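You operate a simulated robot arm through the tools that you are given. There is no shell and no other tool.

You are at the controls of a simulated two-armed robot. One attempt, no reset.

Task
Put the folded red case on the flat yellow case. Take the pink brush and leave it on the top step of the board rack. Put the red feeder sucker on the top of the pale table away on the top of the cover trolley. Push the drawer six shut. Press the far jog button three times. Open the packing drawer, put the steel setting block in the inside of the packing drawer, then shut the drawer. Put the grey foam spacer on top of the pile of blocks. Lift the keeper bar open. Any order will do. Set down upright: folded red case, red feeder sucker, steel setting block.
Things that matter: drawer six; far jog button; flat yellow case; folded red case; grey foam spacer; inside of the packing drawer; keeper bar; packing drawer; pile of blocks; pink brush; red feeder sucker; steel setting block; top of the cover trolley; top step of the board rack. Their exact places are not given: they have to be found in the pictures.

Only the result counts: the job must be done as asked and must still hold three seconds after the hand-in. Knocking over, shifting, dropping, spilling or breaking anything else fails it. A push-on lid holds only when it is set on centred and level and pressed home; a screw cap is set on level and turned clockwise until tight.

Robot
Two 7-joint arms with two-finger parallel grippers on one trunk, on a base that drives. Base frame: it is fixed to the floor where the robot stands at the start and does not move with it; the origin is under the middle of the robot, x ahead of it, y to its left, z up. Lengths are in mm, angles in rad, forces in N, time in s.
The left shoulder is at the start at [20, 113, 1222], the right one opposite. With the tool pointing down near the work surface each hand reaches from about 240 to 600 mm from the robot's upright axis, wherever it stands, measured 20 degrees to its own side. Places, roughly: drawer six [-6400, -3400, 600]; far jog button [-9100, -5600, 1000]; flat yellow case (25x18x1 cm) [1000, -700, 900]; folded red case (16x4x12 cm) [700, 0, 1000]; grey foam spacer (3x16x11 cm) [-13900, -7800, 900]; inside of the packing drawer [-14100, -7200, 800]; keeper bar [-12200, -5900, 1000]; packing drawer [-14100, -7100, 800]; pile of blocks (16x22x15 cm) [-11900, -6500, 1100]; pink brush (5x5x14 cm) [1300, -800, 1000]; red feeder sucker (4x4x5 cm) [-1000, -1500, 900]; steel setting block [-12750, -5250, 1000]; top of the cover trolley [-4400, 900, 700]; top step of the board rack (24x16 cm) [-1000, 2400, 1020]. Payload 1.57 kg a hand.
The TCP of each hand is the grasp point between the finger pads, 30 mm short of the fingertips. In the tool frame z runs along the fingers and y along their closing line. The gripper opens to 80 mm. The fingers are 17 mm wide and 12 mm thick; the gripper's body (40 by 82 mm) begins 80 mm behind the TCP.
Orientation is told as [roll, pitch, yaw] about the base's x, y, z axes, in that order, counted from this pose: with the fingers straight down and closing along the base's y, the tool's x points along the base's -x, its y along +y and its z along -z.

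Tools
- The arms move only by the tool apply_moves. It takes "left_series", "right_series" or both (then of equal length, played together; a hand with none holds still); each is a list of rows, each a list of 7 numbers: the shift along the base's x, y, z in m, then the turn, a rotation vector about the base's x, y, z in rad, then the gripper command, from -1 (fully open) to 1 (shut), values between in proportion. In form: [[dx, dy, dz, rx, ry, rz, claw], ...]. A call has 1 to 20 rows; each row shifts and turns the commanded pose from where the row before left it. Rows are played at 5 a second. More than 50 mm and 0.15 rad between two rows, or a gripper value outside its range, and nothing of the call is played. A pose out of reach is approached as far as the arm can. The call stops where the force on the tool passes 40 N (or 10 N more than at its start, if that is more) or the arm is blocked; 0.2 s more then pass. The fingers move at their own pace (about 45 mm/s each) and stop on an object; they squeeze with about 43 N. The grip force told is the motor's: it shows also when the fingers shut on nothing. Time passes only in rows, and 0.2 s behind the last, so rows that do not move let the fingers close. It gives the time, the measured TCP pose, the force on the tool (base axes), the opening and the grip force at its end, in the units of the frame above (readings bear some noise), with the torque about the TCP (base axes, N m) and any sound that the robot's microphone picked up.
- Cameras (640 x 400 px; columns grow to the right, rows downward): "scene" is now at [93.9, -9.4, 1379.8]; the picture's right is [-0.09, -1.00, 0.00], its down [-0.42, 0.04, -0.91] and it looks along [0.90, -0.08, -0.42] (base axes); focal length 270 px, centre (320, 200). "left" rides on the left gripper at [72, 7, -122] in its tool frame; the picture's right is [-0.09, 1.00, 0.00], its down [-0.84, -0.08, -0.54] and it looks along [-0.54, -0.05, 0.84] (tool axes); focal length 238 px, centre (320, 200). "right" rides on the right gripper at [72, -7, -122] in its tool frame; the picture's right is [0.09, 1.00, 0.00], its down [-0.84, 0.08, -0.54] and it looks along [-0.54, 0.05, 0.84] (tool axes); focal length 238 px, centre (320, 200).
- grab_frame(camera): a new picture of that camera. It takes no simulated time.
- move_column(by): slides the trunk up (or, below 0, down) by that many mm; the arms and the scene camera ride with it, the base frame stays. It gives what a move gives, with no picture.
- base_move(legs): drives the robot by 1 to 6 legs, each [ahead, left, turn to the left] in mm, mm and rad, along the robot's own axes; the way and the turn of a leg run together, so that a leg with both is an arc; at most 1500 mm and 3.142 rad a leg. The arms and the cameras ride along, it lands a little off, and it stops where it bumps. It gives what a move gives.
- head_to(pan, tilt): turns the head with the scene camera to pan (to the left, within 1.396 rad either way) and tilt (down, from -0.506 to 1.204), counted from straight ahead of the robot. It gives what a move gives.
- locate(camera, pixels): for up to 12 pixels [column, row] of the newest picture of that camera ("zoom" is the newest enlarged one), the place [x, y, z] in the base frame of the surface seen there, good to about 2 mm, but the place of the scene camera against the robot may be out by one fixed shift of up to 25 mm in any direction. It takes no simulated time.
- close_up(camera, box): a new picture of the part [left, top, right, bottom] of that camera's present view, enlarged. It takes no simulated time.
- hand_in(): hands the job in; it is judged then, once.

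Unless the task says otherwise, let go and move clear before handing in.

The tools are called after "Call:" by a JSON object that holds its "fn" and its "kwargs". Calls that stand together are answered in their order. apply_moves: Moves the arms, as the interface text tells. Its arguments: {"type":"object","properties":{"left_series":{"type":"array"},"right_series":{"type":"array"}},"required":[]} The other tools are called the same way: move_column (by) slides the trunk up or down; base_move (legs) drives the base; head_to (pan, tilt) turns the head that bears the scene camera; grab_frame (camera) takes a picture; locate (camera, pixels) gives the place of the surface under pixels of a picture; close_up (camera, box) takes an enlarged picture of a part of a camera's view; hand_in () hands the job in.

At the start:

```text
t: 0.0
left_tcp_pos: [369.2, 156.7, 1184.6]
left_tcp_rot: [0.0, 0.0, 0.0]
left_ft_force: [-0.6, 0.4, -0.1]
left_wrist_torque: [0.0, 0.01, 0.01]
left_opening: 80.0
left_grasp_force: 0.1
right_tcp_pos: [378.2, -131.3, 1217.2]
right_tcp_rot: [0.001, -0.001, 0.0]
right_ft_force: [0.2, -0.5, -0.3]
right_wrist_torque: [-0.02, -0.01, -0.05]
right_opening: 80.1
right_grasp_force: 0.0
trunk travel left (down, up): [-275.0, 295.0]
robot x, y, heading: [-3.3, 0.0, 0.003]
head pan, tilt: [-0.093, 0.431]
```

scene: 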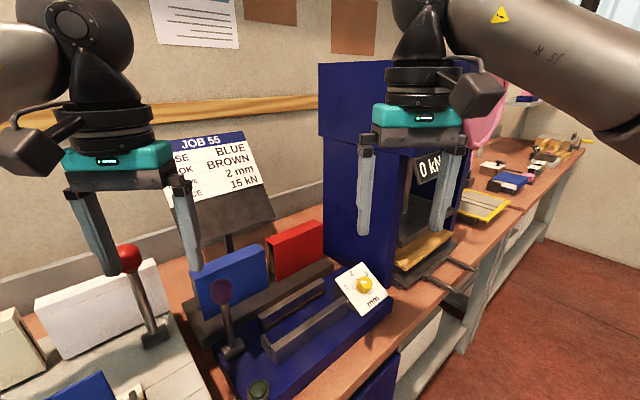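
right: 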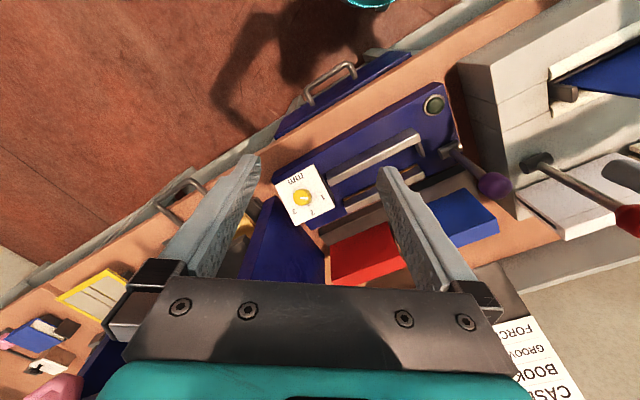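
left: 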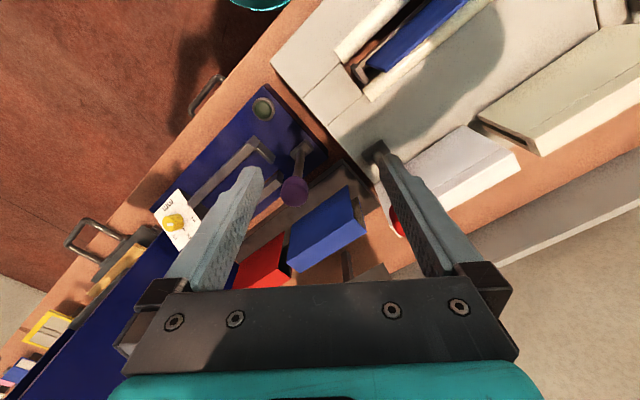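

The scene picture shows the red case standing at about (297,250) beside a blue one, the yellow flat case at about (482,205), and a bench with other items. I will look closer at these first.

Call:
{"fn": "close_up", "kwargs": {"camera": "scene", "box": [180, 200, 420, 350]}}

Call:
{"fn": "close_up", "kwargs": {"camera": "scene", "box": [430, 80, 610, 240]}}

Call:
{"fn": "locate", "kwargs": {"camera": "scene", "pixels": [[297, 228], [272, 237], [322, 225], [275, 275], [324, 255], [482, 205], [458, 215], [508, 205], [497, 95], [545, 195], [240, 255], [300, 300]]}}

```text
2.67 times, centred on (300, 275) of scene
```

zoom: 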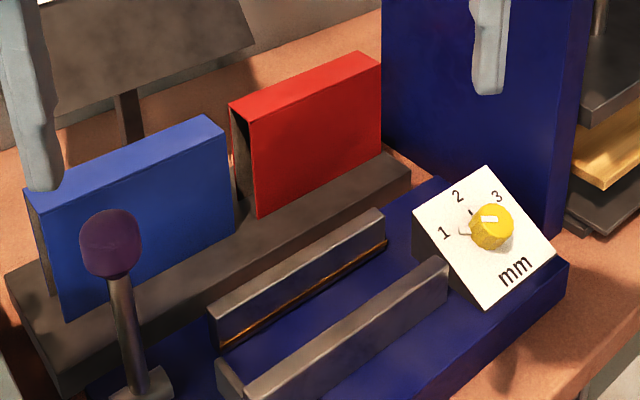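

```text
2.50 times, centred on (520, 160) of scene
```

zoom: 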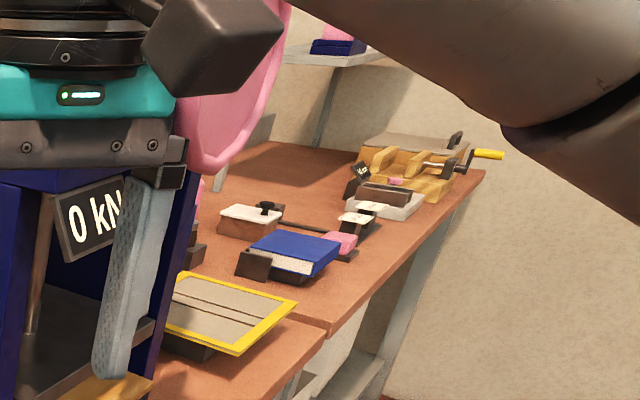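

```text
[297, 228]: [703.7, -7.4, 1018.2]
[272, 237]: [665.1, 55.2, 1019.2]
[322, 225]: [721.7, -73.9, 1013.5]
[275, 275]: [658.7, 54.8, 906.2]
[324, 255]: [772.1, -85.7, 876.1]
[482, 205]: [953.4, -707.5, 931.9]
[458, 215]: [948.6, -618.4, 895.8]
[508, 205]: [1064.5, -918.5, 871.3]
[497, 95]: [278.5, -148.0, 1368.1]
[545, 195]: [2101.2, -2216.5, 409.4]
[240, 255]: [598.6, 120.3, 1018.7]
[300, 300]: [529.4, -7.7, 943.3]
```

The red case stands with its top at z about 1019 and the yellow case lies at about (953,-707,932). I'll turn the head to the right to find the brush and see the surroundings.

Call:
{"fn": "head_to", "kwargs": {"pan": -0.6, "tilt": 0.4}}

Call:
{"fn": "grab_frame", "kwargs": {"camera": "scene"}}

```text
t: 0.9
left_tcp_pos: [368.9, 157.1, 1184.0]
left_tcp_rot: [0.002, 0.001, -0.001]
left_ft_force: [-0.2, 0.3, 0.2]
left_wrist_torque: [-0.01, -0.02, -0.01]
left_opening: 80.0
left_grasp_force: 0.1
right_tcp_pos: [378.6, -132.9, 1217.8]
right_tcp_rot: [0.002, -0.001, -0.002]
right_ft_force: [-0.2, 0.4, 0.5]
right_wrist_torque: [0.04, 0.02, -0.02]
right_opening: 80.2
right_grasp_force: 0.1
trunk travel left (down, up): [-275.0, 295.0]
robot x, y, heading: [0.4, 0.2, -0.002]
head pan, tilt: [-0.6, 0.4]
```

```text
taken
```

scene: 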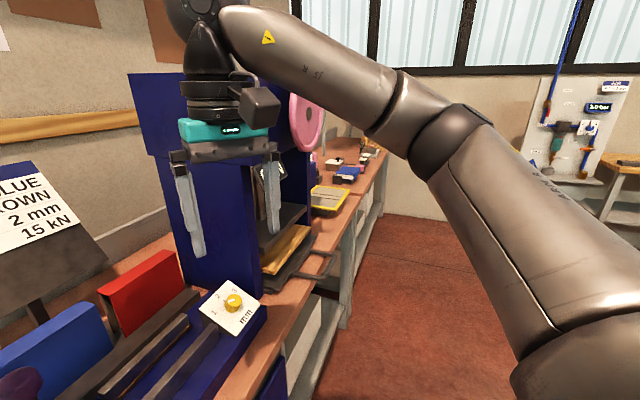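

The bench runs away to the right with its front edge near (330,250)-(385,160). I'll locate some points along the edge and on the objects.

Call:
{"fn": "locate", "kwargs": {"camera": "scene", "pixels": [[300, 300], [340, 225], [383, 160], [262, 350], [330, 200], [305, 115], [345, 170], [320, 270], [150, 265], [345, 330], [100, 290], [180, 260]]}}

Call:
{"fn": "close_up", "kwargs": {"camera": "scene", "box": [260, 80, 420, 240]}}

```text
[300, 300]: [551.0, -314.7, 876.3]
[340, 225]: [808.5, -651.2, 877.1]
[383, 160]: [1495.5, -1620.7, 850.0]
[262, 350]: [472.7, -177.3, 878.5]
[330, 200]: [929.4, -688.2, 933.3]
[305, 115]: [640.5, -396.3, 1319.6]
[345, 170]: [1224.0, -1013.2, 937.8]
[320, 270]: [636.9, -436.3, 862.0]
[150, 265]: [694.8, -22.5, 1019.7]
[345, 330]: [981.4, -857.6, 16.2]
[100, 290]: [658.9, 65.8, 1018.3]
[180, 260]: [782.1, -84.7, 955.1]
```

```text
2.50 times, centred on (340, 160) of scene
```

zoom: 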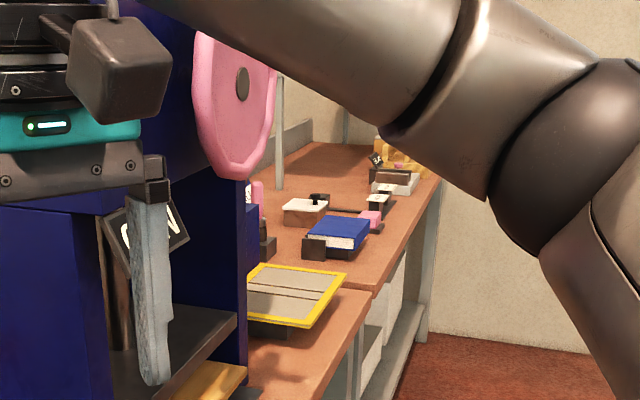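

The bench top is at z≈877 with its edge line along (0.578,-0.816). I'll compare wrist-camera locations with scene ones to find the scene camera's shift.

Call:
{"fn": "grab_frame", "kwargs": {"camera": "right"}}

Call:
{"fn": "close_up", "kwargs": {"camera": "right", "box": [240, 80, 520, 290]}}

Call:
{"fn": "close_up", "kwargs": {"camera": "scene", "box": [60, 220, 300, 370]}}

```text
taken
```

right: 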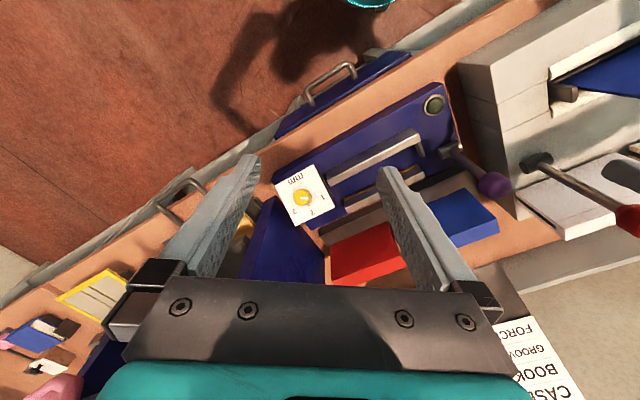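

```text
1.90 times, centred on (380, 185) of right
```

zoom: 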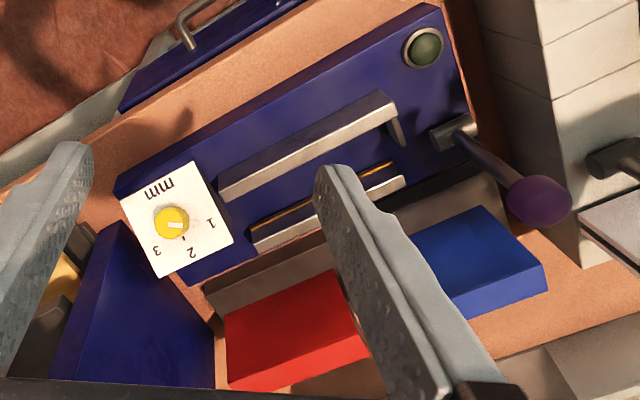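

```text
2.67 times, centred on (180, 295) of scene
```

zoom: 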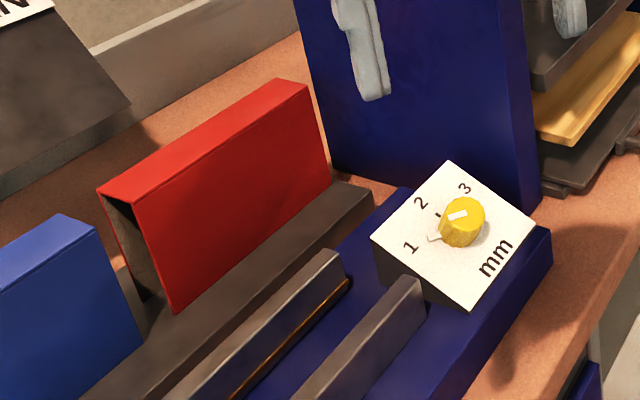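

I'll locate the plate corners and knob in both views.

Call:
{"fn": "locate", "kwargs": {"camera": "right", "pixels": [[333.3, 206.6], [296.5, 223.5], [278, 185.5], [313.5, 168], [302, 198], [334, 252], [336, 284], [395, 228], [403, 262], [434, 104], [495, 185], [362, 262]]}}

Call:
{"fn": "locate", "kwargs": {"camera": "zoom", "pixels": [[375, 238], [450, 165], [531, 225], [467, 305], [460, 215], [302, 96], [282, 83], [142, 201], [110, 188], [215, 143], [240, 200]]}}

```text
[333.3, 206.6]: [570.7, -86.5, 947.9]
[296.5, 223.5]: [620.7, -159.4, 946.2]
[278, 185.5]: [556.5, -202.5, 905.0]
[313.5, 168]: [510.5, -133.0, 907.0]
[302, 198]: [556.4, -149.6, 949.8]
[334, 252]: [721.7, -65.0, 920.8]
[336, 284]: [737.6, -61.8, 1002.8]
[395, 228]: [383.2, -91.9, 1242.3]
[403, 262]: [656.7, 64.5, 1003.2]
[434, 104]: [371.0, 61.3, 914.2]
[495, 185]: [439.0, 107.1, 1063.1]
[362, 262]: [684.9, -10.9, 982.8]
```

```text
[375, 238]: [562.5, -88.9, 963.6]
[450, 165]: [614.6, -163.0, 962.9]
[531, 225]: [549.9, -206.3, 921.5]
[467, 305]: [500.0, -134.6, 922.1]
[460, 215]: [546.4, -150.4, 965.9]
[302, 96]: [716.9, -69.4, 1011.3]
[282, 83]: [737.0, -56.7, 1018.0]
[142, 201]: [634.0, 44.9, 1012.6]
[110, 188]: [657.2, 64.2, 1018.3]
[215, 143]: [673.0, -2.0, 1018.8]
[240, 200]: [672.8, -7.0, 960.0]
```

The scene camera reads about (-8,-2.5,+16) off from the wrist camera, so I'll correct by that. Next I look to the left to check clearance before turning to face the bench.

Call:
{"fn": "head_to", "kwargs": {"pan": 0.5, "tilt": 0.5}}

Call:
{"fn": "grab_frame", "kwargs": {"camera": "scene"}}

```text
t: 2.3
left_tcp_pos: [368.9, 156.9, 1185.4]
left_tcp_rot: [0.0, -0.001, 0.001]
left_ft_force: [-0.4, -0.8, -0.4]
left_wrist_torque: [-0.03, 0.0, 0.03]
left_opening: 79.9
left_grasp_force: 0.0
right_tcp_pos: [378.6, -133.1, 1217.3]
right_tcp_rot: [0.0, 0.0, -0.001]
right_ft_force: [-0.4, 1.2, 0.3]
right_wrist_torque: [0.01, -0.02, 0.01]
right_opening: 79.8
right_grasp_force: 0.1
trunk travel left (down, up): [-275.0, 295.0]
robot x, y, heading: [-0.5, -0.1, -0.003]
head pan, tilt: [0.499, 0.499]
```

```text
taken
```

scene: 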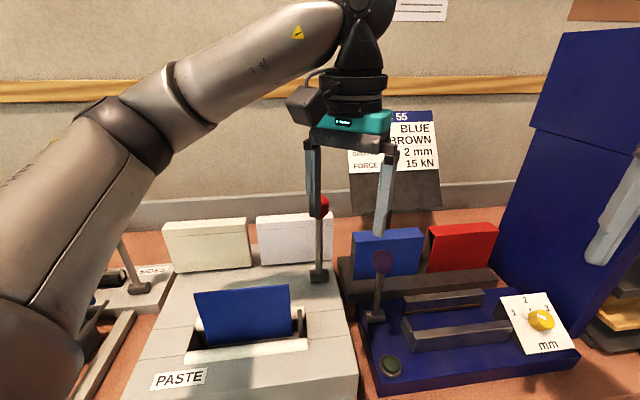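

The red-ball lever at (318,205) and the purple-knob lever at (381,262) stand up near the hands. I'll check their heights before turning.

Call:
{"fn": "locate", "kwargs": {"camera": "scene", "pixels": [[318, 208], [381, 258], [470, 228], [380, 240], [240, 295], [540, 320], [120, 240], [205, 230]]}}

```text
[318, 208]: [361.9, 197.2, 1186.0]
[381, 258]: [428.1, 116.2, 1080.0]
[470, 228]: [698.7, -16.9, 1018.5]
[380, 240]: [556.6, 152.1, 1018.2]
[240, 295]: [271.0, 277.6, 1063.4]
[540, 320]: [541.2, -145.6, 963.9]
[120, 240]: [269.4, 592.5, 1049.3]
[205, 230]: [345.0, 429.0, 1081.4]
```

The pixel at (318,208) hit the finger, so I'll check the red ball through the left wrist camera.

Call:
{"fn": "grab_frame", "kwargs": {"camera": "left"}}

Call:
{"fn": "locate", "kwargs": {"camera": "left", "pixels": [[396, 222], [293, 190], [374, 150], [440, 200]]}}

Call:
{"fn": "locate", "kwargs": {"camera": "scene", "pixels": [[324, 206], [319, 240], [325, 212]]}}

```text
taken
```

left: 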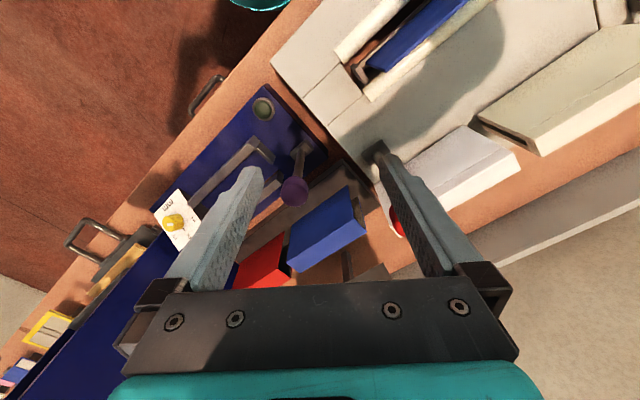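

```text
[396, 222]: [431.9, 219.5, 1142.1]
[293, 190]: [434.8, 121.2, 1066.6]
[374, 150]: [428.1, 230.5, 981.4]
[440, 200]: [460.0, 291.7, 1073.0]
```

```text
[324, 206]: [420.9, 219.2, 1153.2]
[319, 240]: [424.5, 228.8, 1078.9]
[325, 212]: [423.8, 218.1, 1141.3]
```

The red ball's top is near z 1155, so I'll raise the trunk a bit for clearance and look down at how close the base is to the bench.

Call:
{"fn": "move_column", "kwargs": {"by": 60}}

Call:
{"fn": "head_to", "kwargs": {"pan": 0.4, "tilt": 1.2}}

Call:
{"fn": "grab_frame", "kwargs": {"camera": "scene"}}

```text
t: 3.3
left_tcp_pos: [369.2, 157.0, 1245.2]
left_tcp_rot: [0.0, 0.001, -0.001]
left_ft_force: [0.0, -0.3, -0.3]
left_wrist_torque: [-0.01, -0.03, -0.02]
left_opening: 80.1
left_grasp_force: 0.2
right_tcp_pos: [378.2, -132.1, 1276.9]
right_tcp_rot: [0.002, 0.0, 0.0]
right_ft_force: [0.3, -0.5, -0.3]
right_wrist_torque: [-0.01, 0.02, -0.02]
right_opening: 80.0
right_grasp_force: 0.1
trunk travel left (down, up): [-335.0, 235.0]
robot x, y, heading: [3.6, -0.8, 0.004]
head pan, tilt: [0.499, 0.499]
```

```text
t: 4.3
left_tcp_pos: [368.3, 157.1, 1244.4]
left_tcp_rot: [0.0, -0.001, 0.0]
left_ft_force: [0.4, 0.5, 0.1]
left_wrist_torque: [-0.01, -0.01, 0.01]
left_opening: 80.0
left_grasp_force: 0.1
right_tcp_pos: [378.7, -132.7, 1277.6]
right_tcp_rot: [-0.002, 0.0, 0.002]
right_ft_force: [0.0, -0.5, -0.7]
right_wrist_torque: [-0.01, -0.01, -0.02]
right_opening: 79.8
right_grasp_force: 0.0
trunk travel left (down, up): [-335.0, 235.0]
robot x, y, heading: [-0.6, 3.3, 0.002]
head pan, tilt: [0.4, 1.201]
```

```text
taken
```

scene: 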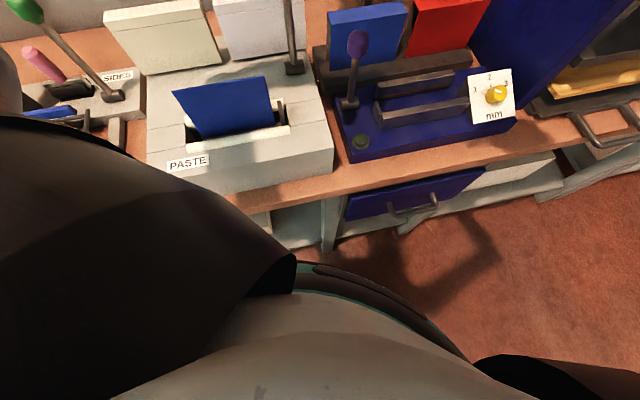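

The base's rim shows along (300,265)-(465,355). I'll measure it and the bench fronts.

Call:
{"fn": "locate", "kwargs": {"camera": "scene", "pixels": [[302, 264], [350, 278], [400, 305], [450, 345], [415, 190], [428, 203], [330, 245], [400, 232], [290, 225], [520, 190], [610, 135], [300, 195]]}}

```text
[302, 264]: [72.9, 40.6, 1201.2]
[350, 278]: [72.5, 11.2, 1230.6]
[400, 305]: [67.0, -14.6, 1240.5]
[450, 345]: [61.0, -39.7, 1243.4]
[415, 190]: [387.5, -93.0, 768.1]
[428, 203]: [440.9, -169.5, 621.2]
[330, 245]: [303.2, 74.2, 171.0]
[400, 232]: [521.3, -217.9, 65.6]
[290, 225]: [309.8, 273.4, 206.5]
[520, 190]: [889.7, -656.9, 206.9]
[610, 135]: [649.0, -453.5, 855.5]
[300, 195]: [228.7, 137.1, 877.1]
```

The visible rim is only the torso, so base clearance can't be seen directly; turning to face the bench squarely should be safe. I'll turn left by 0.616 and go 200 mm to the right along the bench.

Call:
{"fn": "base_move", "kwargs": {"legs": [[0, 0, 0.616], [0, -200, 0]]}}

Call:
{"fn": "head_to", "kwargs": {"pan": -0.2, "tilt": 0.6}}

Call:
{"fn": "grab_frame", "kwargs": {"camera": "scene"}}

Call:
{"fn": "grab_frame", "kwargs": {"camera": "right"}}

```text
t: 7.6
left_tcp_pos: [324.8, 179.6, 1244.9]
left_tcp_rot: [0.0, 0.001, 0.624]
left_ft_force: [-0.3, -0.3, 0.9]
left_wrist_torque: [0.0, 0.03, -0.01]
left_opening: 79.8
left_grasp_force: 0.1
right_tcp_pos: [501.6, -50.1, 1275.8]
right_tcp_rot: [0.001, 0.001, 0.623]
right_ft_force: [0.3, -0.5, 1.5]
right_wrist_torque: [0.01, 0.0, -0.01]
right_opening: 80.2
right_grasp_force: 0.1
trunk travel left (down, up): [-335.0, 235.0]
robot x, y, heading: [110.1, -158.1, 0.618]
head pan, tilt: [0.4, 1.201]
```

```text
t: 8.6
left_tcp_pos: [324.7, 180.2, 1245.1]
left_tcp_rot: [0.001, -0.001, 0.623]
left_ft_force: [0.1, 0.4, 1.1]
left_wrist_torque: [0.01, 0.02, -0.04]
left_opening: 80.1
left_grasp_force: 0.1
right_tcp_pos: [500.8, -49.9, 1276.9]
right_tcp_rot: [0.001, 0.001, 0.624]
right_ft_force: [0.0, -0.5, -0.8]
right_wrist_torque: [0.01, -0.04, 0.04]
right_opening: 80.0
right_grasp_force: 0.1
trunk travel left (down, up): [-335.0, 235.0]
robot x, y, heading: [111.2, -161.2, 0.622]
head pan, tilt: [-0.201, 0.6]
```

```text
taken
```

scene: 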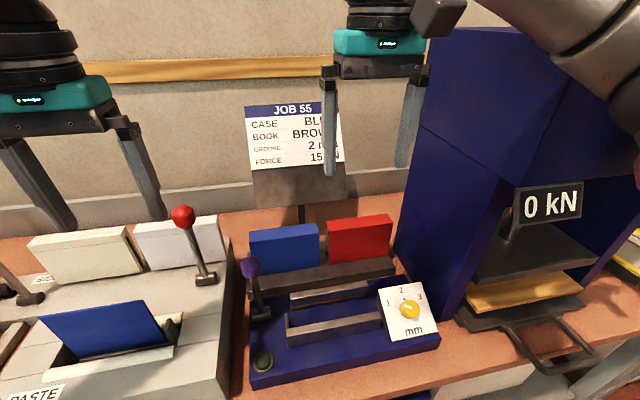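

```text
taken
```

right: 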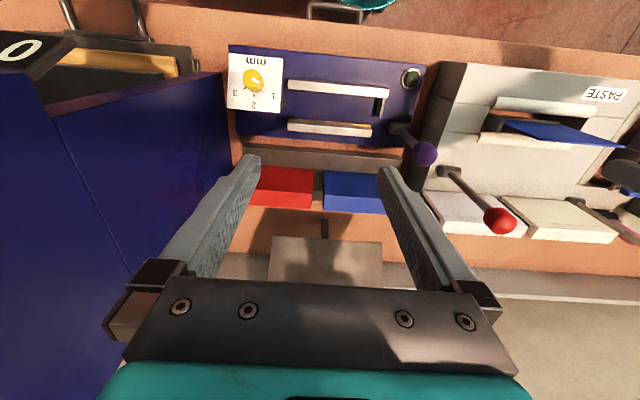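

The hand is now left-front of the press with the red case at (282,187) in the right view and the JOB stand just behind at (325,260). I'll measure the stand and press wall for clearance.

Call:
{"fn": "locate", "kwargs": {"camera": "right", "pixels": [[275, 240], [380, 245], [325, 275], [255, 172], [312, 172], [312, 206], [258, 205], [240, 130], [222, 80], [243, 155], [200, 180]]}}

Call:
{"fn": "locate", "kwargs": {"camera": "scene", "pixels": [[300, 120], [255, 180], [345, 170], [360, 218], [330, 222], [389, 217], [400, 215], [440, 50], [548, 205], [540, 260], [300, 200], [640, 260]]}}

```text
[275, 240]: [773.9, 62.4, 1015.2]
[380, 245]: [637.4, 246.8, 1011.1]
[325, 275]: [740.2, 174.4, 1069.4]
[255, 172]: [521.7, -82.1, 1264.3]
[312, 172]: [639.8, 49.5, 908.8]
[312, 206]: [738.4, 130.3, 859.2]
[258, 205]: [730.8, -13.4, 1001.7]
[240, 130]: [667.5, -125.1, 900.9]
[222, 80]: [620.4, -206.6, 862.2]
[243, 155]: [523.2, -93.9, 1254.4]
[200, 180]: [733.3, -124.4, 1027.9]
```

```text
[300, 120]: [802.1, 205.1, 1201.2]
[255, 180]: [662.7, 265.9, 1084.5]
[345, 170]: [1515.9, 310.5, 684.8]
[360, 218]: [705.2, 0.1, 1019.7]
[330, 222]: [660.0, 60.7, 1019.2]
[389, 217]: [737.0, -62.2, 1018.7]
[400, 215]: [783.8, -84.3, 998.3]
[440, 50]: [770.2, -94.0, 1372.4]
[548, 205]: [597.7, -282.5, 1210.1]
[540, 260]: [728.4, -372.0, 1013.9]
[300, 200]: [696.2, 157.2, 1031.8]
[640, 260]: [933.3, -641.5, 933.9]
```

Clearances look fine (stand at n≈668, case back at ≈585, press wall 45 mm to the right of the case). I'll bring the right hand over the red case, turning it by −90° so that the fingers close across its thickness.

Call:
{"fn": "apply_moves", "kwargs": {"right_series": [[0.0174, 0.0044, -0.0134, 0, 0, -0.1434, -1], [0.0174, 0.0044, -0.0134, 0, 0, -0.1434, -1], [0.0174, 0.0044, -0.0134, 0, 0, -0.1434, -1], [0.0174, 0.0044, -0.0134, 0, 0, -0.1434, -1], [0.0174, 0.0044, -0.0134, 0, 0, -0.1434, -1], [0.0174, 0.0044, -0.0134, 0, 0, -0.1434, -1], [0.0174, 0.0044, -0.0134, 0, 0, -0.1434, -1], [0.0174, 0.0044, -0.0134, 0, 0, -0.1434, -1], [0.0174, 0.0044, -0.0134, 0, 0, -0.1434, -1], [0.0174, 0.0044, -0.0134, 0, 0, -0.1434, -1], [0.0174, 0.0044, -0.0134, 0, 0, -0.1434, -1]]}}

Call:
{"fn": "grab_frame", "kwargs": {"camera": "right"}}

Call:
{"fn": "grab_frame", "kwargs": {"camera": "scene"}}

```text
t: 11.0
left_tcp_pos: [324.3, 181.4, 1245.7]
left_tcp_rot: [0.0, 0.0, 0.622]
left_ft_force: [0.5, 0.8, -0.2]
left_wrist_torque: [-0.03, -0.03, 0.0]
left_opening: 80.2
left_grasp_force: 0.0
right_tcp_pos: [691.0, 0.8, 1129.4]
right_tcp_rot: [0.0, 0.0, -0.959]
right_ft_force: [-0.6, 0.4, 0.7]
right_wrist_torque: [0.0, 0.02, 0.04]
right_opening: 80.0
right_grasp_force: 0.0
trunk travel left (down, up): [-335.0, 235.0]
robot x, y, heading: [119.0, -164.2, 0.622]
head pan, tilt: [-0.201, 0.6]
```

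```text
taken
```

right: 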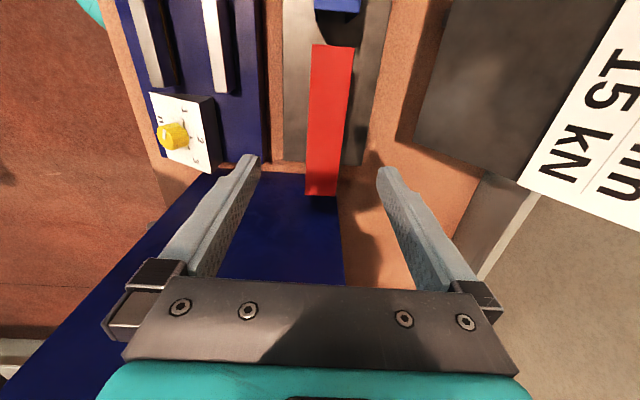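

```text
taken
```

scene: 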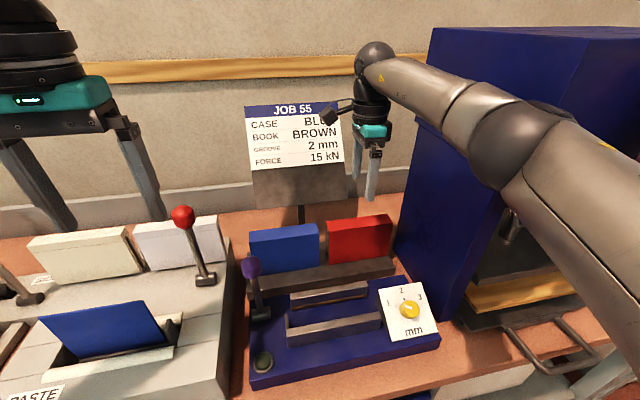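

The hand is above the red case, whose top shows from (312,45) to (337,195) in the right view. I'll locate its corners precisely.

Call:
{"fn": "locate", "kwargs": {"camera": "right", "pixels": [[314, 48], [350, 48], [308, 192], [335, 192], [311, 120], [344, 120], [328, 120]]}}

Call:
{"fn": "locate", "kwargs": {"camera": "scene", "pixels": [[500, 80], [480, 40], [470, 250], [540, 120], [580, 140], [600, 200], [420, 60], [640, 40]]}}

```text
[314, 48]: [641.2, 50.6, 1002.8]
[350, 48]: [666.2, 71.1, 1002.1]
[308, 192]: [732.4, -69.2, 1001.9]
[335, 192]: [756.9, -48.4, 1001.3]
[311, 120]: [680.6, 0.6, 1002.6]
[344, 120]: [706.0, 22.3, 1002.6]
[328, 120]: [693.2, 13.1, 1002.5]
```

```text
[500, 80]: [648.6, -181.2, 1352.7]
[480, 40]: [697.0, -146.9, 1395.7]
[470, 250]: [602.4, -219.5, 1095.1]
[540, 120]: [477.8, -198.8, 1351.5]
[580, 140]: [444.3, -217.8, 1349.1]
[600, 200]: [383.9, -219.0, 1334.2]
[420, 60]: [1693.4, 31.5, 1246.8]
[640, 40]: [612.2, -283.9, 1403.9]
```

The case's top centre is at about (699,1,1002), turned about 2° from the tool. I'll line up and go down with open fingers to z≈960.

Call:
{"fn": "apply_moves", "kwargs": {"right_series": [[0.004, 0.0, -0.03, 0, 0, 0.033, -1], [0.004, 0.0, -0.03, 0, 0, 0, -1], [0, 0, -0.03, 0, 0, 0, -1], [0, 0, -0.03, 0, 0, 0, -1], [0, 0, -0.03, 0, 0, 0, -1], [0, 0, -0.02, 0, 0, 0, -1]]}}

Call:
{"fn": "grab_frame", "kwargs": {"camera": "right"}}

Call:
{"fn": "grab_frame", "kwargs": {"camera": "scene"}}

```text
t: 12.4
left_tcp_pos: [324.1, 180.6, 1245.0]
left_tcp_rot: [-0.001, 0.001, 0.622]
left_ft_force: [0.1, 0.4, 0.3]
left_wrist_torque: [0.01, -0.02, 0.01]
left_opening: 80.0
left_grasp_force: 0.0
right_tcp_pos: [699.8, -1.1, 958.6]
right_tcp_rot: [-0.002, 0.0, -0.922]
right_ft_force: [-0.2, -0.6, -0.1]
right_wrist_torque: [0.0, -0.01, 0.03]
right_opening: 80.2
right_grasp_force: 0.1
trunk travel left (down, up): [-335.0, 235.0]
robot x, y, heading: [115.2, -162.3, 0.63]
head pan, tilt: [-0.201, 0.6]
```

```text
taken
```

right: 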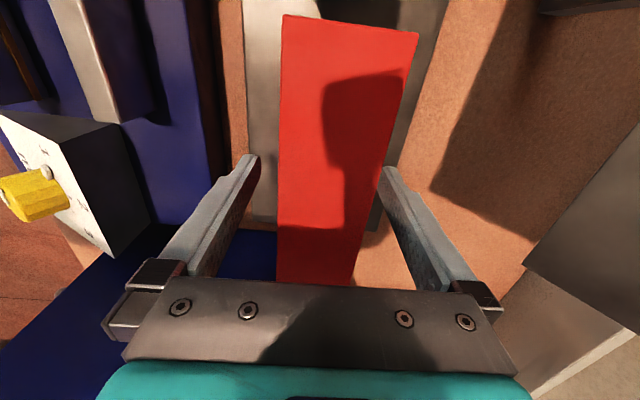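

```text
taken
```

scene: 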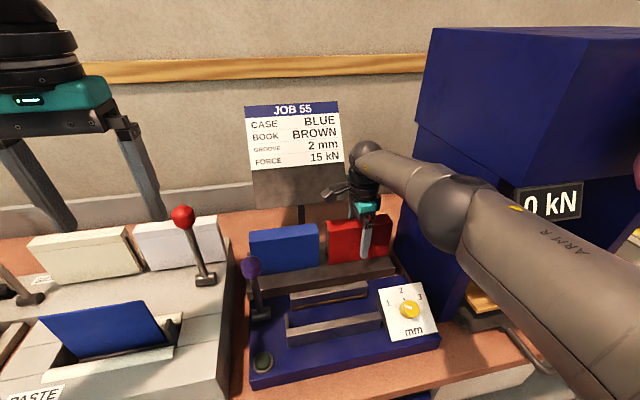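

The case stands between the fingers. I'll close the grip.

Call:
{"fn": "apply_moves", "kwargs": {"right_series": [[0, 0, 0, 0, 0, 0, 1], [0, 0, 0, 0, 0, 0, 1], [0, 0, 0, 0, 0, 0, 1], [0, 0, 0, 0, 0, 0, 1], [0, 0, 0, 0, 0, 0, 1]]}}

Call:
{"fn": "grab_frame", "kwargs": {"camera": "right"}}

```text
t: 13.6
left_tcp_pos: [324.8, 181.8, 1245.0]
left_tcp_rot: [0.0, 0.001, 0.623]
left_ft_force: [-0.5, -0.1, -0.5]
left_wrist_torque: [0.0, 0.02, -0.01]
left_opening: 79.8
left_grasp_force: 0.0
right_tcp_pos: [700.9, -0.1, 959.6]
right_tcp_rot: [0.0, 0.0, -0.921]
right_ft_force: [-0.4, 0.3, -0.3]
right_wrist_torque: [-0.03, -0.01, -0.03]
right_opening: 37.5
right_grasp_force: 36.8
trunk travel left (down, up): [-335.0, 235.0]
robot x, y, heading: [114.9, -161.9, 0.62]
head pan, tilt: [-0.201, 0.6]
```

```text
taken
```

right: 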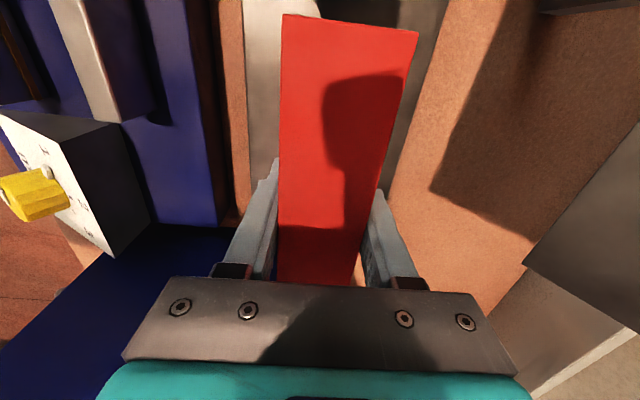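

The grip holds at 37.5 mm. I'll lift straight up.

Call:
{"fn": "apply_moves", "kwargs": {"right_series": [[0, 0, 0.02, 0, 0, 0, 1], [0, 0, 0.03, 0, 0, 0, 1], [0, 0, 0.04, 0, 0, 0, 1], [0, 0, 0.04, 0, 0, 0, 1], [0, 0, 0.04, 0, 0, 0, 1], [0, 0, 0.03, 0, 0, 0, 1]]}}

Call:
{"fn": "grab_frame", "kwargs": {"camera": "scene"}}

```text
t: 15.0
left_tcp_pos: [323.9, 179.9, 1245.5]
left_tcp_rot: [0.001, 0.0, 0.623]
left_ft_force: [0.5, 0.4, -0.2]
left_wrist_torque: [0.03, -0.01, -0.01]
left_opening: 79.9
left_grasp_force: 0.1
right_tcp_pos: [701.3, 0.1, 1160.3]
right_tcp_rot: [-0.001, 0.0, -0.921]
right_ft_force: [-0.3, 0.0, -1.4]
right_wrist_torque: [0.0, 0.0, -0.01]
right_opening: 37.5
right_grasp_force: 42.7
trunk travel left (down, up): [-335.0, 235.0]
robot x, y, heading: [119.3, -164.2, 0.622]
head pan, tilt: [-0.201, 0.6]
```

```text
taken
```

scene: 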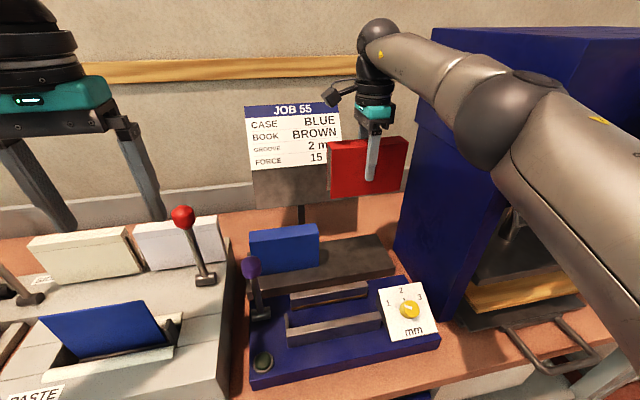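

The case hangs free in the grip (about 1.4 N). I'll back the base 400 mm straight away from the bench, slide right 700 mm and look at the yellow case.

Call:
{"fn": "base_move", "kwargs": {"legs": [[-400, 0, 0], [0, -700, 0]]}}

Call:
{"fn": "grab_frame", "kwargs": {"camera": "scene"}}

```text
t: 21.0
left_tcp_pos: [412.9, -624.5, 1244.8]
left_tcp_rot: [0.0, 0.001, 0.624]
left_ft_force: [0.3, -0.6, -0.1]
left_wrist_torque: [0.01, -0.01, 0.0]
left_opening: 79.8
left_grasp_force: 0.0
right_tcp_pos: [788.7, -805.5, 1159.6]
right_tcp_rot: [0.0, 0.002, -0.92]
right_ft_force: [0.2, -0.8, -1.4]
right_wrist_torque: [0.04, 0.02, 0.0]
right_opening: 37.6
right_grasp_force: 42.9
trunk travel left (down, up): [-335.0, 235.0]
robot x, y, heading: [203.8, -968.5, 0.626]
head pan, tilt: [-0.201, 0.6]
```

```text
taken
```

scene: 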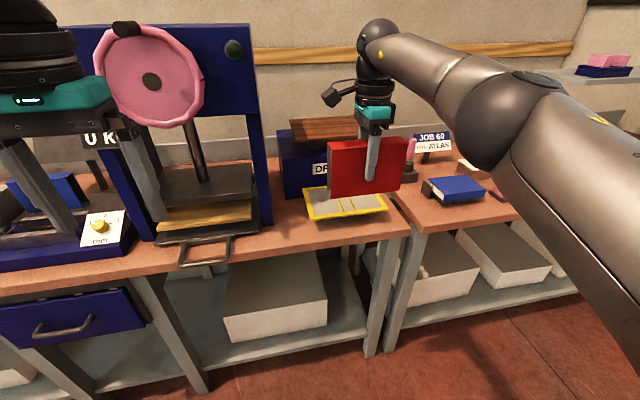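

The yellow case shows at (345,203), partly hidden behind the held red one. I'll zoom in and locate its corners.

Call:
{"fn": "close_up", "kwargs": {"camera": "scene", "box": [280, 90, 540, 250]}}

Call:
{"fn": "locate", "kwargs": {"camera": "scene", "pixels": [[306, 190], [316, 219], [386, 208], [380, 196], [340, 210], [360, 203], [316, 205], [412, 150], [410, 172], [345, 130], [300, 165], [458, 190]]}}

```text
2.46 times, centred on (410, 170) of scene
```

zoom: 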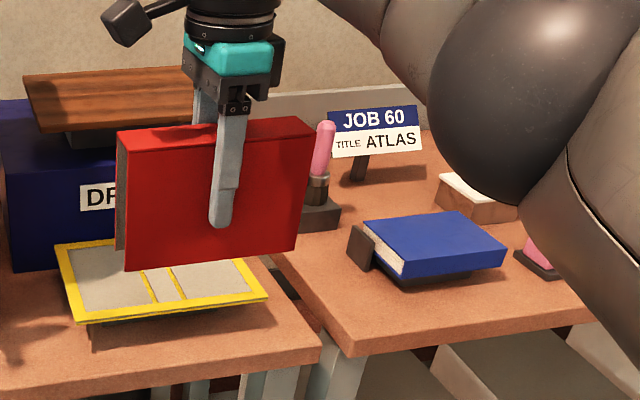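

```text
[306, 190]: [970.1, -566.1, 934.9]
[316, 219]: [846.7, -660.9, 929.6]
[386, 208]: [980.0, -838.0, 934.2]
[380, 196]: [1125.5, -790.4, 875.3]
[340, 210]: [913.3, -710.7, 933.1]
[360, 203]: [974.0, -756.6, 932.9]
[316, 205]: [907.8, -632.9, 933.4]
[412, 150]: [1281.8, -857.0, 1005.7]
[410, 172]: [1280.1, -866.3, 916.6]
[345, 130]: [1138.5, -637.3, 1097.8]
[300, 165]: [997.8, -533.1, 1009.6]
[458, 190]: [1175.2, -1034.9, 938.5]
```

The yellow case's centre works out at about (980,-695,917) after correction. I'll drive ahead 219 mm and right 22 mm so the red case hangs above it.

Call:
{"fn": "base_move", "kwargs": {"legs": [[215, -22, 0]]}}

Call:
{"fn": "grab_frame", "kwargs": {"camera": "scene"}}

Call:
{"fn": "grab_frame", "kwargs": {"camera": "right"}}

Call:
{"fn": "grab_frame", "kwargs": {"camera": "left"}}

```text
t: 22.6
left_tcp_pos: [600.6, -515.1, 1245.0]
left_tcp_rot: [0.0, 0.001, 0.624]
left_ft_force: [0.1, 1.0, 0.0]
left_wrist_torque: [0.0, 0.03, 0.02]
left_opening: 80.0
left_grasp_force: 0.0
right_tcp_pos: [976.3, -695.6, 1159.2]
right_tcp_rot: [0.001, -0.001, -0.92]
right_ft_force: [0.9, -0.3, -1.6]
right_wrist_torque: [-0.03, 0.01, -0.01]
right_opening: 37.7
right_grasp_force: 42.8
trunk travel left (down, up): [-335.0, 235.0]
robot x, y, heading: [393.7, -860.9, 0.627]
head pan, tilt: [-0.201, 0.6]
```

```text
taken
```

scene: 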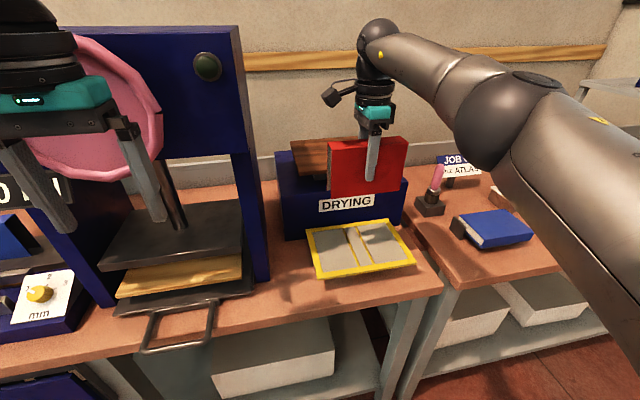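

```text
taken
```

right: 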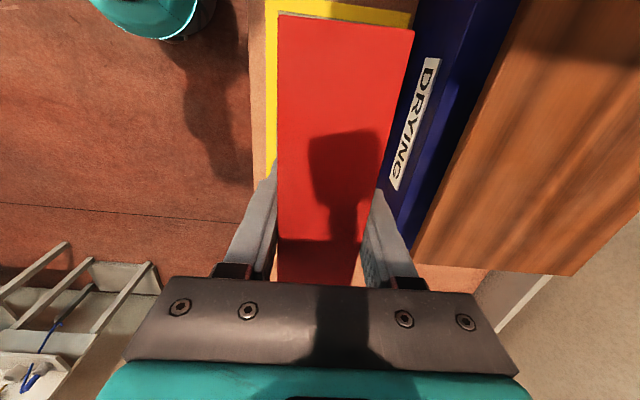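

```text
taken
```

left: 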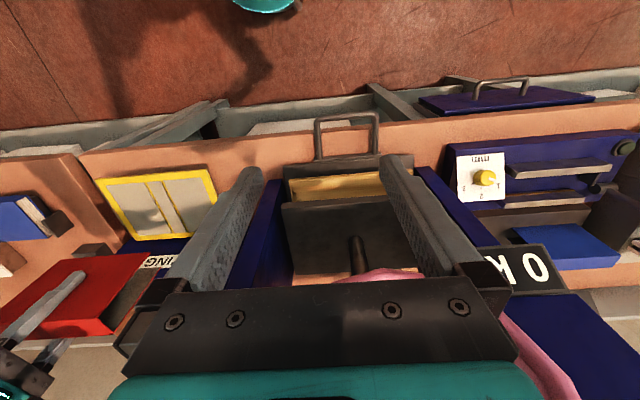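

The left wrist camera sees the yellow case at (97–217,167–240), so I'll locate its corners there and with the scene camera to confirm the shift.

Call:
{"fn": "locate", "kwargs": {"camera": "left", "pixels": [[100, 182], [135, 237], [214, 206], [203, 169], [157, 207], [180, 185]]}}

Call:
{"fn": "locate", "kwargs": {"camera": "scene", "pixels": [[309, 231], [319, 275], [412, 262], [392, 222], [356, 245], [340, 262], [375, 235]]}}

```text
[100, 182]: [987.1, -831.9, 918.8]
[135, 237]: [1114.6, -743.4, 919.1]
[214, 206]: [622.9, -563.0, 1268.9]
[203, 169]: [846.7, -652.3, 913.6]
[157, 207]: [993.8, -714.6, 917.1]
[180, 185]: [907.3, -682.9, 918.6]
```

```text
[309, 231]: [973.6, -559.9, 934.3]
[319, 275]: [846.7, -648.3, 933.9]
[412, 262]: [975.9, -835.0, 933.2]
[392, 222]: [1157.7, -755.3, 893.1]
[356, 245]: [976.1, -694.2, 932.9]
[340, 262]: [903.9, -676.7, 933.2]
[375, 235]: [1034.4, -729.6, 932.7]
```

Both cameras agree on a yellow centre of about (980,-696,917.5). I'll lower the red case to just above it.

Call:
{"fn": "apply_moves", "kwargs": {"right_series": [[0.004, 0, -0.03, 0, 0, 0, 1], [0, 0, -0.04, 0, 0, 0, 1], [0, 0, -0.04, 0, 0, 0, 1], [0, 0, -0.03, 0, 0, 0, 1], [0, 0, -0.01, 0, 0, 0, 1]]}}

Call:
{"fn": "close_up", "kwargs": {"camera": "scene", "box": [270, 120, 470, 290]}}

```text
t: 23.9
left_tcp_pos: [600.1, -516.0, 1243.6]
left_tcp_rot: [0.0, 0.001, 0.625]
left_ft_force: [0.5, 0.3, 0.3]
left_wrist_torque: [0.0, 0.01, 0.07]
left_opening: 79.9
left_grasp_force: 0.0
right_tcp_pos: [979.6, -697.8, 1010.1]
right_tcp_rot: [0.0, 0.0, -0.918]
right_ft_force: [0.2, 0.7, -0.5]
right_wrist_torque: [-0.01, 0.01, 0.02]
right_opening: 37.3
right_grasp_force: 43.0
trunk travel left (down, up): [-335.0, 235.0]
robot x, y, heading: [392.2, -859.7, 0.622]
head pan, tilt: [-0.201, 0.6]
```

```text
2.35 times, centred on (370, 205) of scene
```

zoom: 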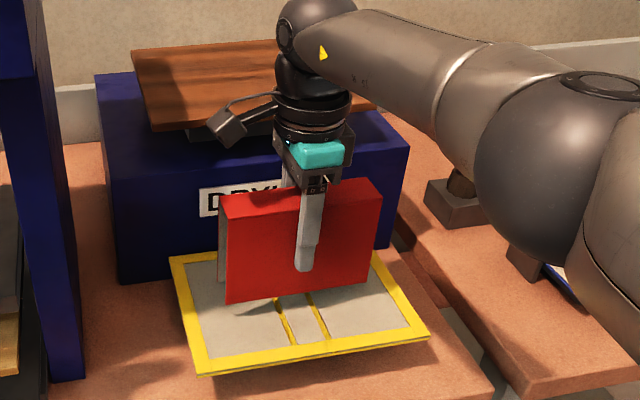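

The red case hangs about 15 mm above the yellow one. I'll ease it down in small steps.

Call:
{"fn": "apply_moves", "kwargs": {"right_series": [[0, 0, -0.005, 0, 0, 0, 1], [0, 0, -0.004, 0, 0, 0, 1], [0, 0, -0.002, 0, 0, 0, 1], [0, 0, -0.002, 0, 0, 0, 1]]}}

```text
t: 24.9
left_tcp_pos: [598.7, -515.6, 1245.4]
left_tcp_rot: [0.001, 0.001, 0.624]
left_ft_force: [-0.4, 0.6, 0.0]
left_wrist_torque: [-0.01, 0.01, -0.01]
left_opening: 80.1
left_grasp_force: 0.0
right_tcp_pos: [980.5, -696.7, 997.0]
right_tcp_rot: [0.0, 0.0, -0.922]
right_ft_force: [0.0, 0.1, 0.0]
right_wrist_torque: [-0.01, 0.02, 0.03]
right_opening: 37.7
right_grasp_force: 43.0
trunk travel left (down, up): [-335.0, 235.0]
robot x, y, heading: [392.2, -861.4, 0.626]
head pan, tilt: [-0.201, 0.6]
```

Call:
{"fn": "apply_moves", "kwargs": {"right_series": [[0, 0, -0.001, 0, 0, 0, 1], [0, 0, -0.001, 0, 0, 0, 1], [0, 0, -0.001, 0, 0, 0, 1]]}}

Call:
{"fn": "close_up", "kwargs": {"camera": "scene", "box": [290, 170, 430, 290]}}

```text
t: 25.6
left_tcp_pos: [598.5, -515.7, 1245.0]
left_tcp_rot: [-0.001, 0.001, 0.625]
left_ft_force: [0.0, 0.2, 0.3]
left_wrist_torque: [0.01, -0.01, 0.0]
left_opening: 79.9
left_grasp_force: 0.0
right_tcp_pos: [978.7, -696.7, 994.1]
right_tcp_rot: [0.0, -0.001, -0.919]
right_ft_force: [0.3, 0.0, -0.7]
right_wrist_torque: [-0.02, -0.01, -0.03]
right_opening: 37.6
right_grasp_force: 42.9
trunk travel left (down, up): [-335.0, 235.0]
robot x, y, heading: [393.2, -860.1, 0.624]
head pan, tilt: [-0.201, 0.6]
```

```text
3.33 times, centred on (360, 230) of scene
```

zoom: 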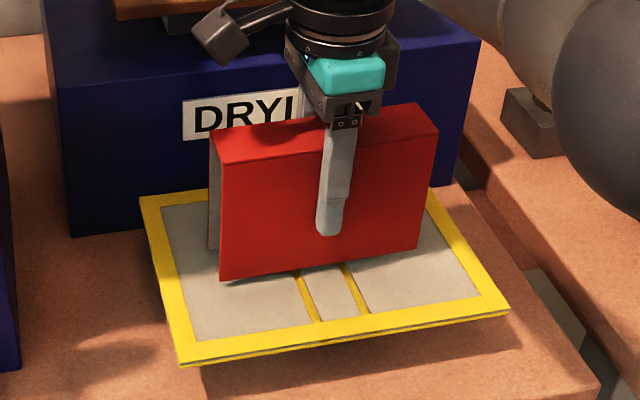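

The case seems almost in contact; no reaction force yet. I'll continue in 1 mm steps.

Call:
{"fn": "apply_moves", "kwargs": {"right_series": [[0, 0, -0.001, 0, 0, 0, 1], [0, 0, -0.001, 0, 0, 0, 1]]}}

```text
t: 26.2
left_tcp_pos: [599.5, -517.4, 1245.0]
left_tcp_rot: [0.0, 0.0, 0.625]
left_ft_force: [-0.1, -0.5, 0.2]
left_wrist_torque: [0.0, -0.03, 0.01]
left_opening: 80.0
left_grasp_force: 0.1
right_tcp_pos: [980.7, -696.7, 991.1]
right_tcp_rot: [-0.003, 0.0, -0.92]
right_ft_force: [0.5, 0.1, -0.3]
right_wrist_torque: [0.0, -0.01, 0.01]
right_opening: 37.3
right_grasp_force: 43.1
trunk travel left (down, up): [-335.0, 235.0]
robot x, y, heading: [391.0, -858.2, 0.622]
head pan, tilt: [-0.201, 0.6]
```

Call:
{"fn": "apply_moves", "kwargs": {"right_series": [[0, 0, -0.001, 0, 0, 0, 1], [0, 0, -0.001, 0, 0, 0, 1]]}}

Call:
{"fn": "close_up", "kwargs": {"camera": "scene", "box": [310, 210, 410, 280]}}

```text
t: 26.9
left_tcp_pos: [598.4, -515.4, 1245.8]
left_tcp_rot: [-0.001, 0.0, 0.626]
left_ft_force: [-0.3, 0.1, -0.1]
left_wrist_torque: [0.0, -0.03, 0.02]
left_opening: 79.9
left_grasp_force: 0.0
right_tcp_pos: [979.0, -696.3, 989.1]
right_tcp_rot: [0.0, 0.0, -0.919]
right_ft_force: [0.5, 0.1, -1.6]
right_wrist_torque: [0.0, -0.01, 0.0]
right_opening: 37.7
right_grasp_force: 42.3
trunk travel left (down, up): [-335.0, 235.0]
robot x, y, heading: [393.4, -861.6, 0.625]
head pan, tilt: [-0.201, 0.6]
```

```text
5.71 times, centred on (360, 245) of scene
```

zoom: 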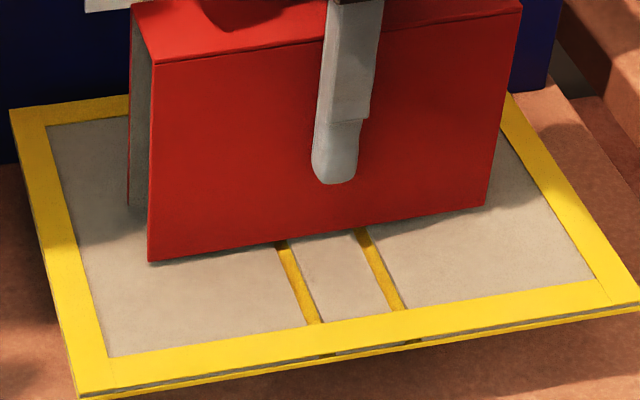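

I'll measure the gap: the red lower edge at zoom (155,255) against the board just below.

Call:
{"fn": "locate", "kwargs": {"camera": "zoom", "pixels": [[154, 256], [152, 270], [480, 202], [485, 215], [320, 225], [325, 245], [200, 20], [137, 200], [131, 212]]}}

```text
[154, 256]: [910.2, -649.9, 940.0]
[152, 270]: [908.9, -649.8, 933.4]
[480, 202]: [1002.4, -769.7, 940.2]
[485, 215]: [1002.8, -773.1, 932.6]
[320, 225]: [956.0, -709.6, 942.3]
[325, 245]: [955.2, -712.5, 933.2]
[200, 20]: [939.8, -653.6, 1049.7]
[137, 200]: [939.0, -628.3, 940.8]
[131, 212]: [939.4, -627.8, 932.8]
```

The red bottom edge is still about 4–5 mm above the board. I'll continue down gently.

Call:
{"fn": "apply_moves", "kwargs": {"right_series": [[0, 0, -0.001, 0, 0, 0, 1], [0, 0, -0.001, 0, 0, 0, 1], [0, 0, -0.001, 0, 0, 0, 1]]}}

```text
t: 27.6
left_tcp_pos: [599.4, -515.1, 1245.5]
left_tcp_rot: [0.001, -0.001, 0.623]
left_ft_force: [-0.1, 0.1, -0.3]
left_wrist_torque: [-0.01, 0.01, 0.02]
left_opening: 80.0
left_grasp_force: 0.1
right_tcp_pos: [979.1, -696.8, 986.0]
right_tcp_rot: [0.0, 0.0, -0.92]
right_ft_force: [0.6, -0.2, -0.4]
right_wrist_torque: [-0.02, 0.0, 0.01]
right_opening: 37.9
right_grasp_force: 42.7
trunk travel left (down, up): [-335.0, 235.0]
robot x, y, heading: [390.7, -859.2, 0.624]
head pan, tilt: [-0.201, 0.6]
```

Call:
{"fn": "apply_moves", "kwargs": {"right_series": [[0, 0, -0.001, 0, 0, 0, 1], [0, 0, -0.001, 0, 0, 0, 1]]}}

```text
t: 28.2
left_tcp_pos: [598.6, -516.1, 1245.0]
left_tcp_rot: [0.0, 0.0, 0.625]
left_ft_force: [-0.2, 0.0, 0.6]
left_wrist_torque: [0.01, 0.01, 0.01]
left_opening: 80.0
left_grasp_force: 0.1
right_tcp_pos: [979.6, -696.6, 984.4]
right_tcp_rot: [0.001, 0.002, -0.919]
right_ft_force: [0.4, 0.1, 3.6]
right_wrist_torque: [-0.14, -0.02, 0.04]
right_opening: 37.5
right_grasp_force: 42.5
trunk travel left (down, up): [-335.0, 235.0]
robot x, y, heading: [392.9, -858.1, 0.629]
head pan, tilt: [-0.201, 0.6]
```

Contact shows (+3.6 N). I'll open the fingers and rise straight up.

Call:
{"fn": "apply_moves", "kwargs": {"right_series": [[0, 0, 0, 0, 0, 0, 0.3], [0, 0, 0, 0, 0, 0, -0.3], [0, 0, 0, 0, 0, 0, -1], [0, 0, 0, 0, 0, 0, -1], [0, 0, 0, 0, 0, 0, -1]]}}

Call:
{"fn": "close_up", "kwargs": {"camera": "scene", "box": [290, 170, 430, 290]}}

Call:
{"fn": "grab_frame", "kwargs": {"camera": "right"}}

```text
t: 29.4
left_tcp_pos: [599.4, -514.6, 1244.9]
left_tcp_rot: [0.0, -0.001, 0.626]
left_ft_force: [0.2, 0.9, 0.5]
left_wrist_torque: [-0.01, 0.0, 0.0]
left_opening: 79.8
left_grasp_force: 0.0
right_tcp_pos: [981.3, -696.3, 984.7]
right_tcp_rot: [0.001, -0.001, -0.92]
right_ft_force: [-0.2, 0.2, -0.3]
right_wrist_torque: [0.03, -0.05, 0.0]
right_opening: 79.9
right_grasp_force: 0.1
trunk travel left (down, up): [-335.0, 235.0]
robot x, y, heading: [393.3, -859.8, 0.62]
head pan, tilt: [-0.201, 0.6]
```

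```text
3.33 times, centred on (360, 230) of scene
```

zoom: 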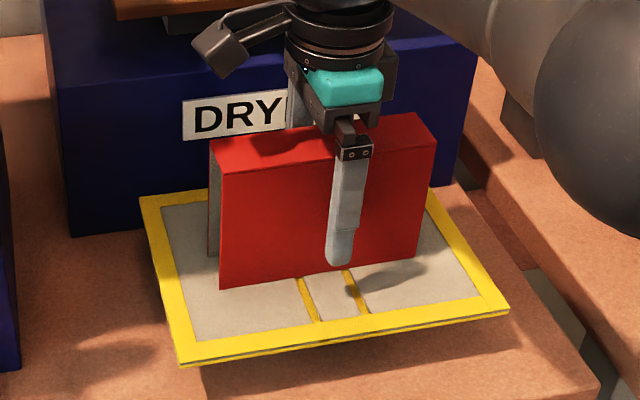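

```text
taken
```

right: 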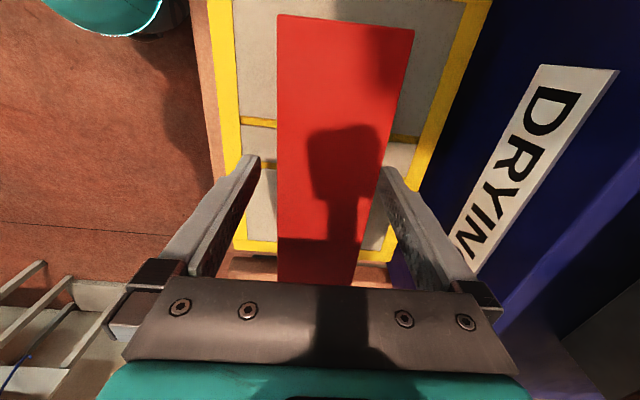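

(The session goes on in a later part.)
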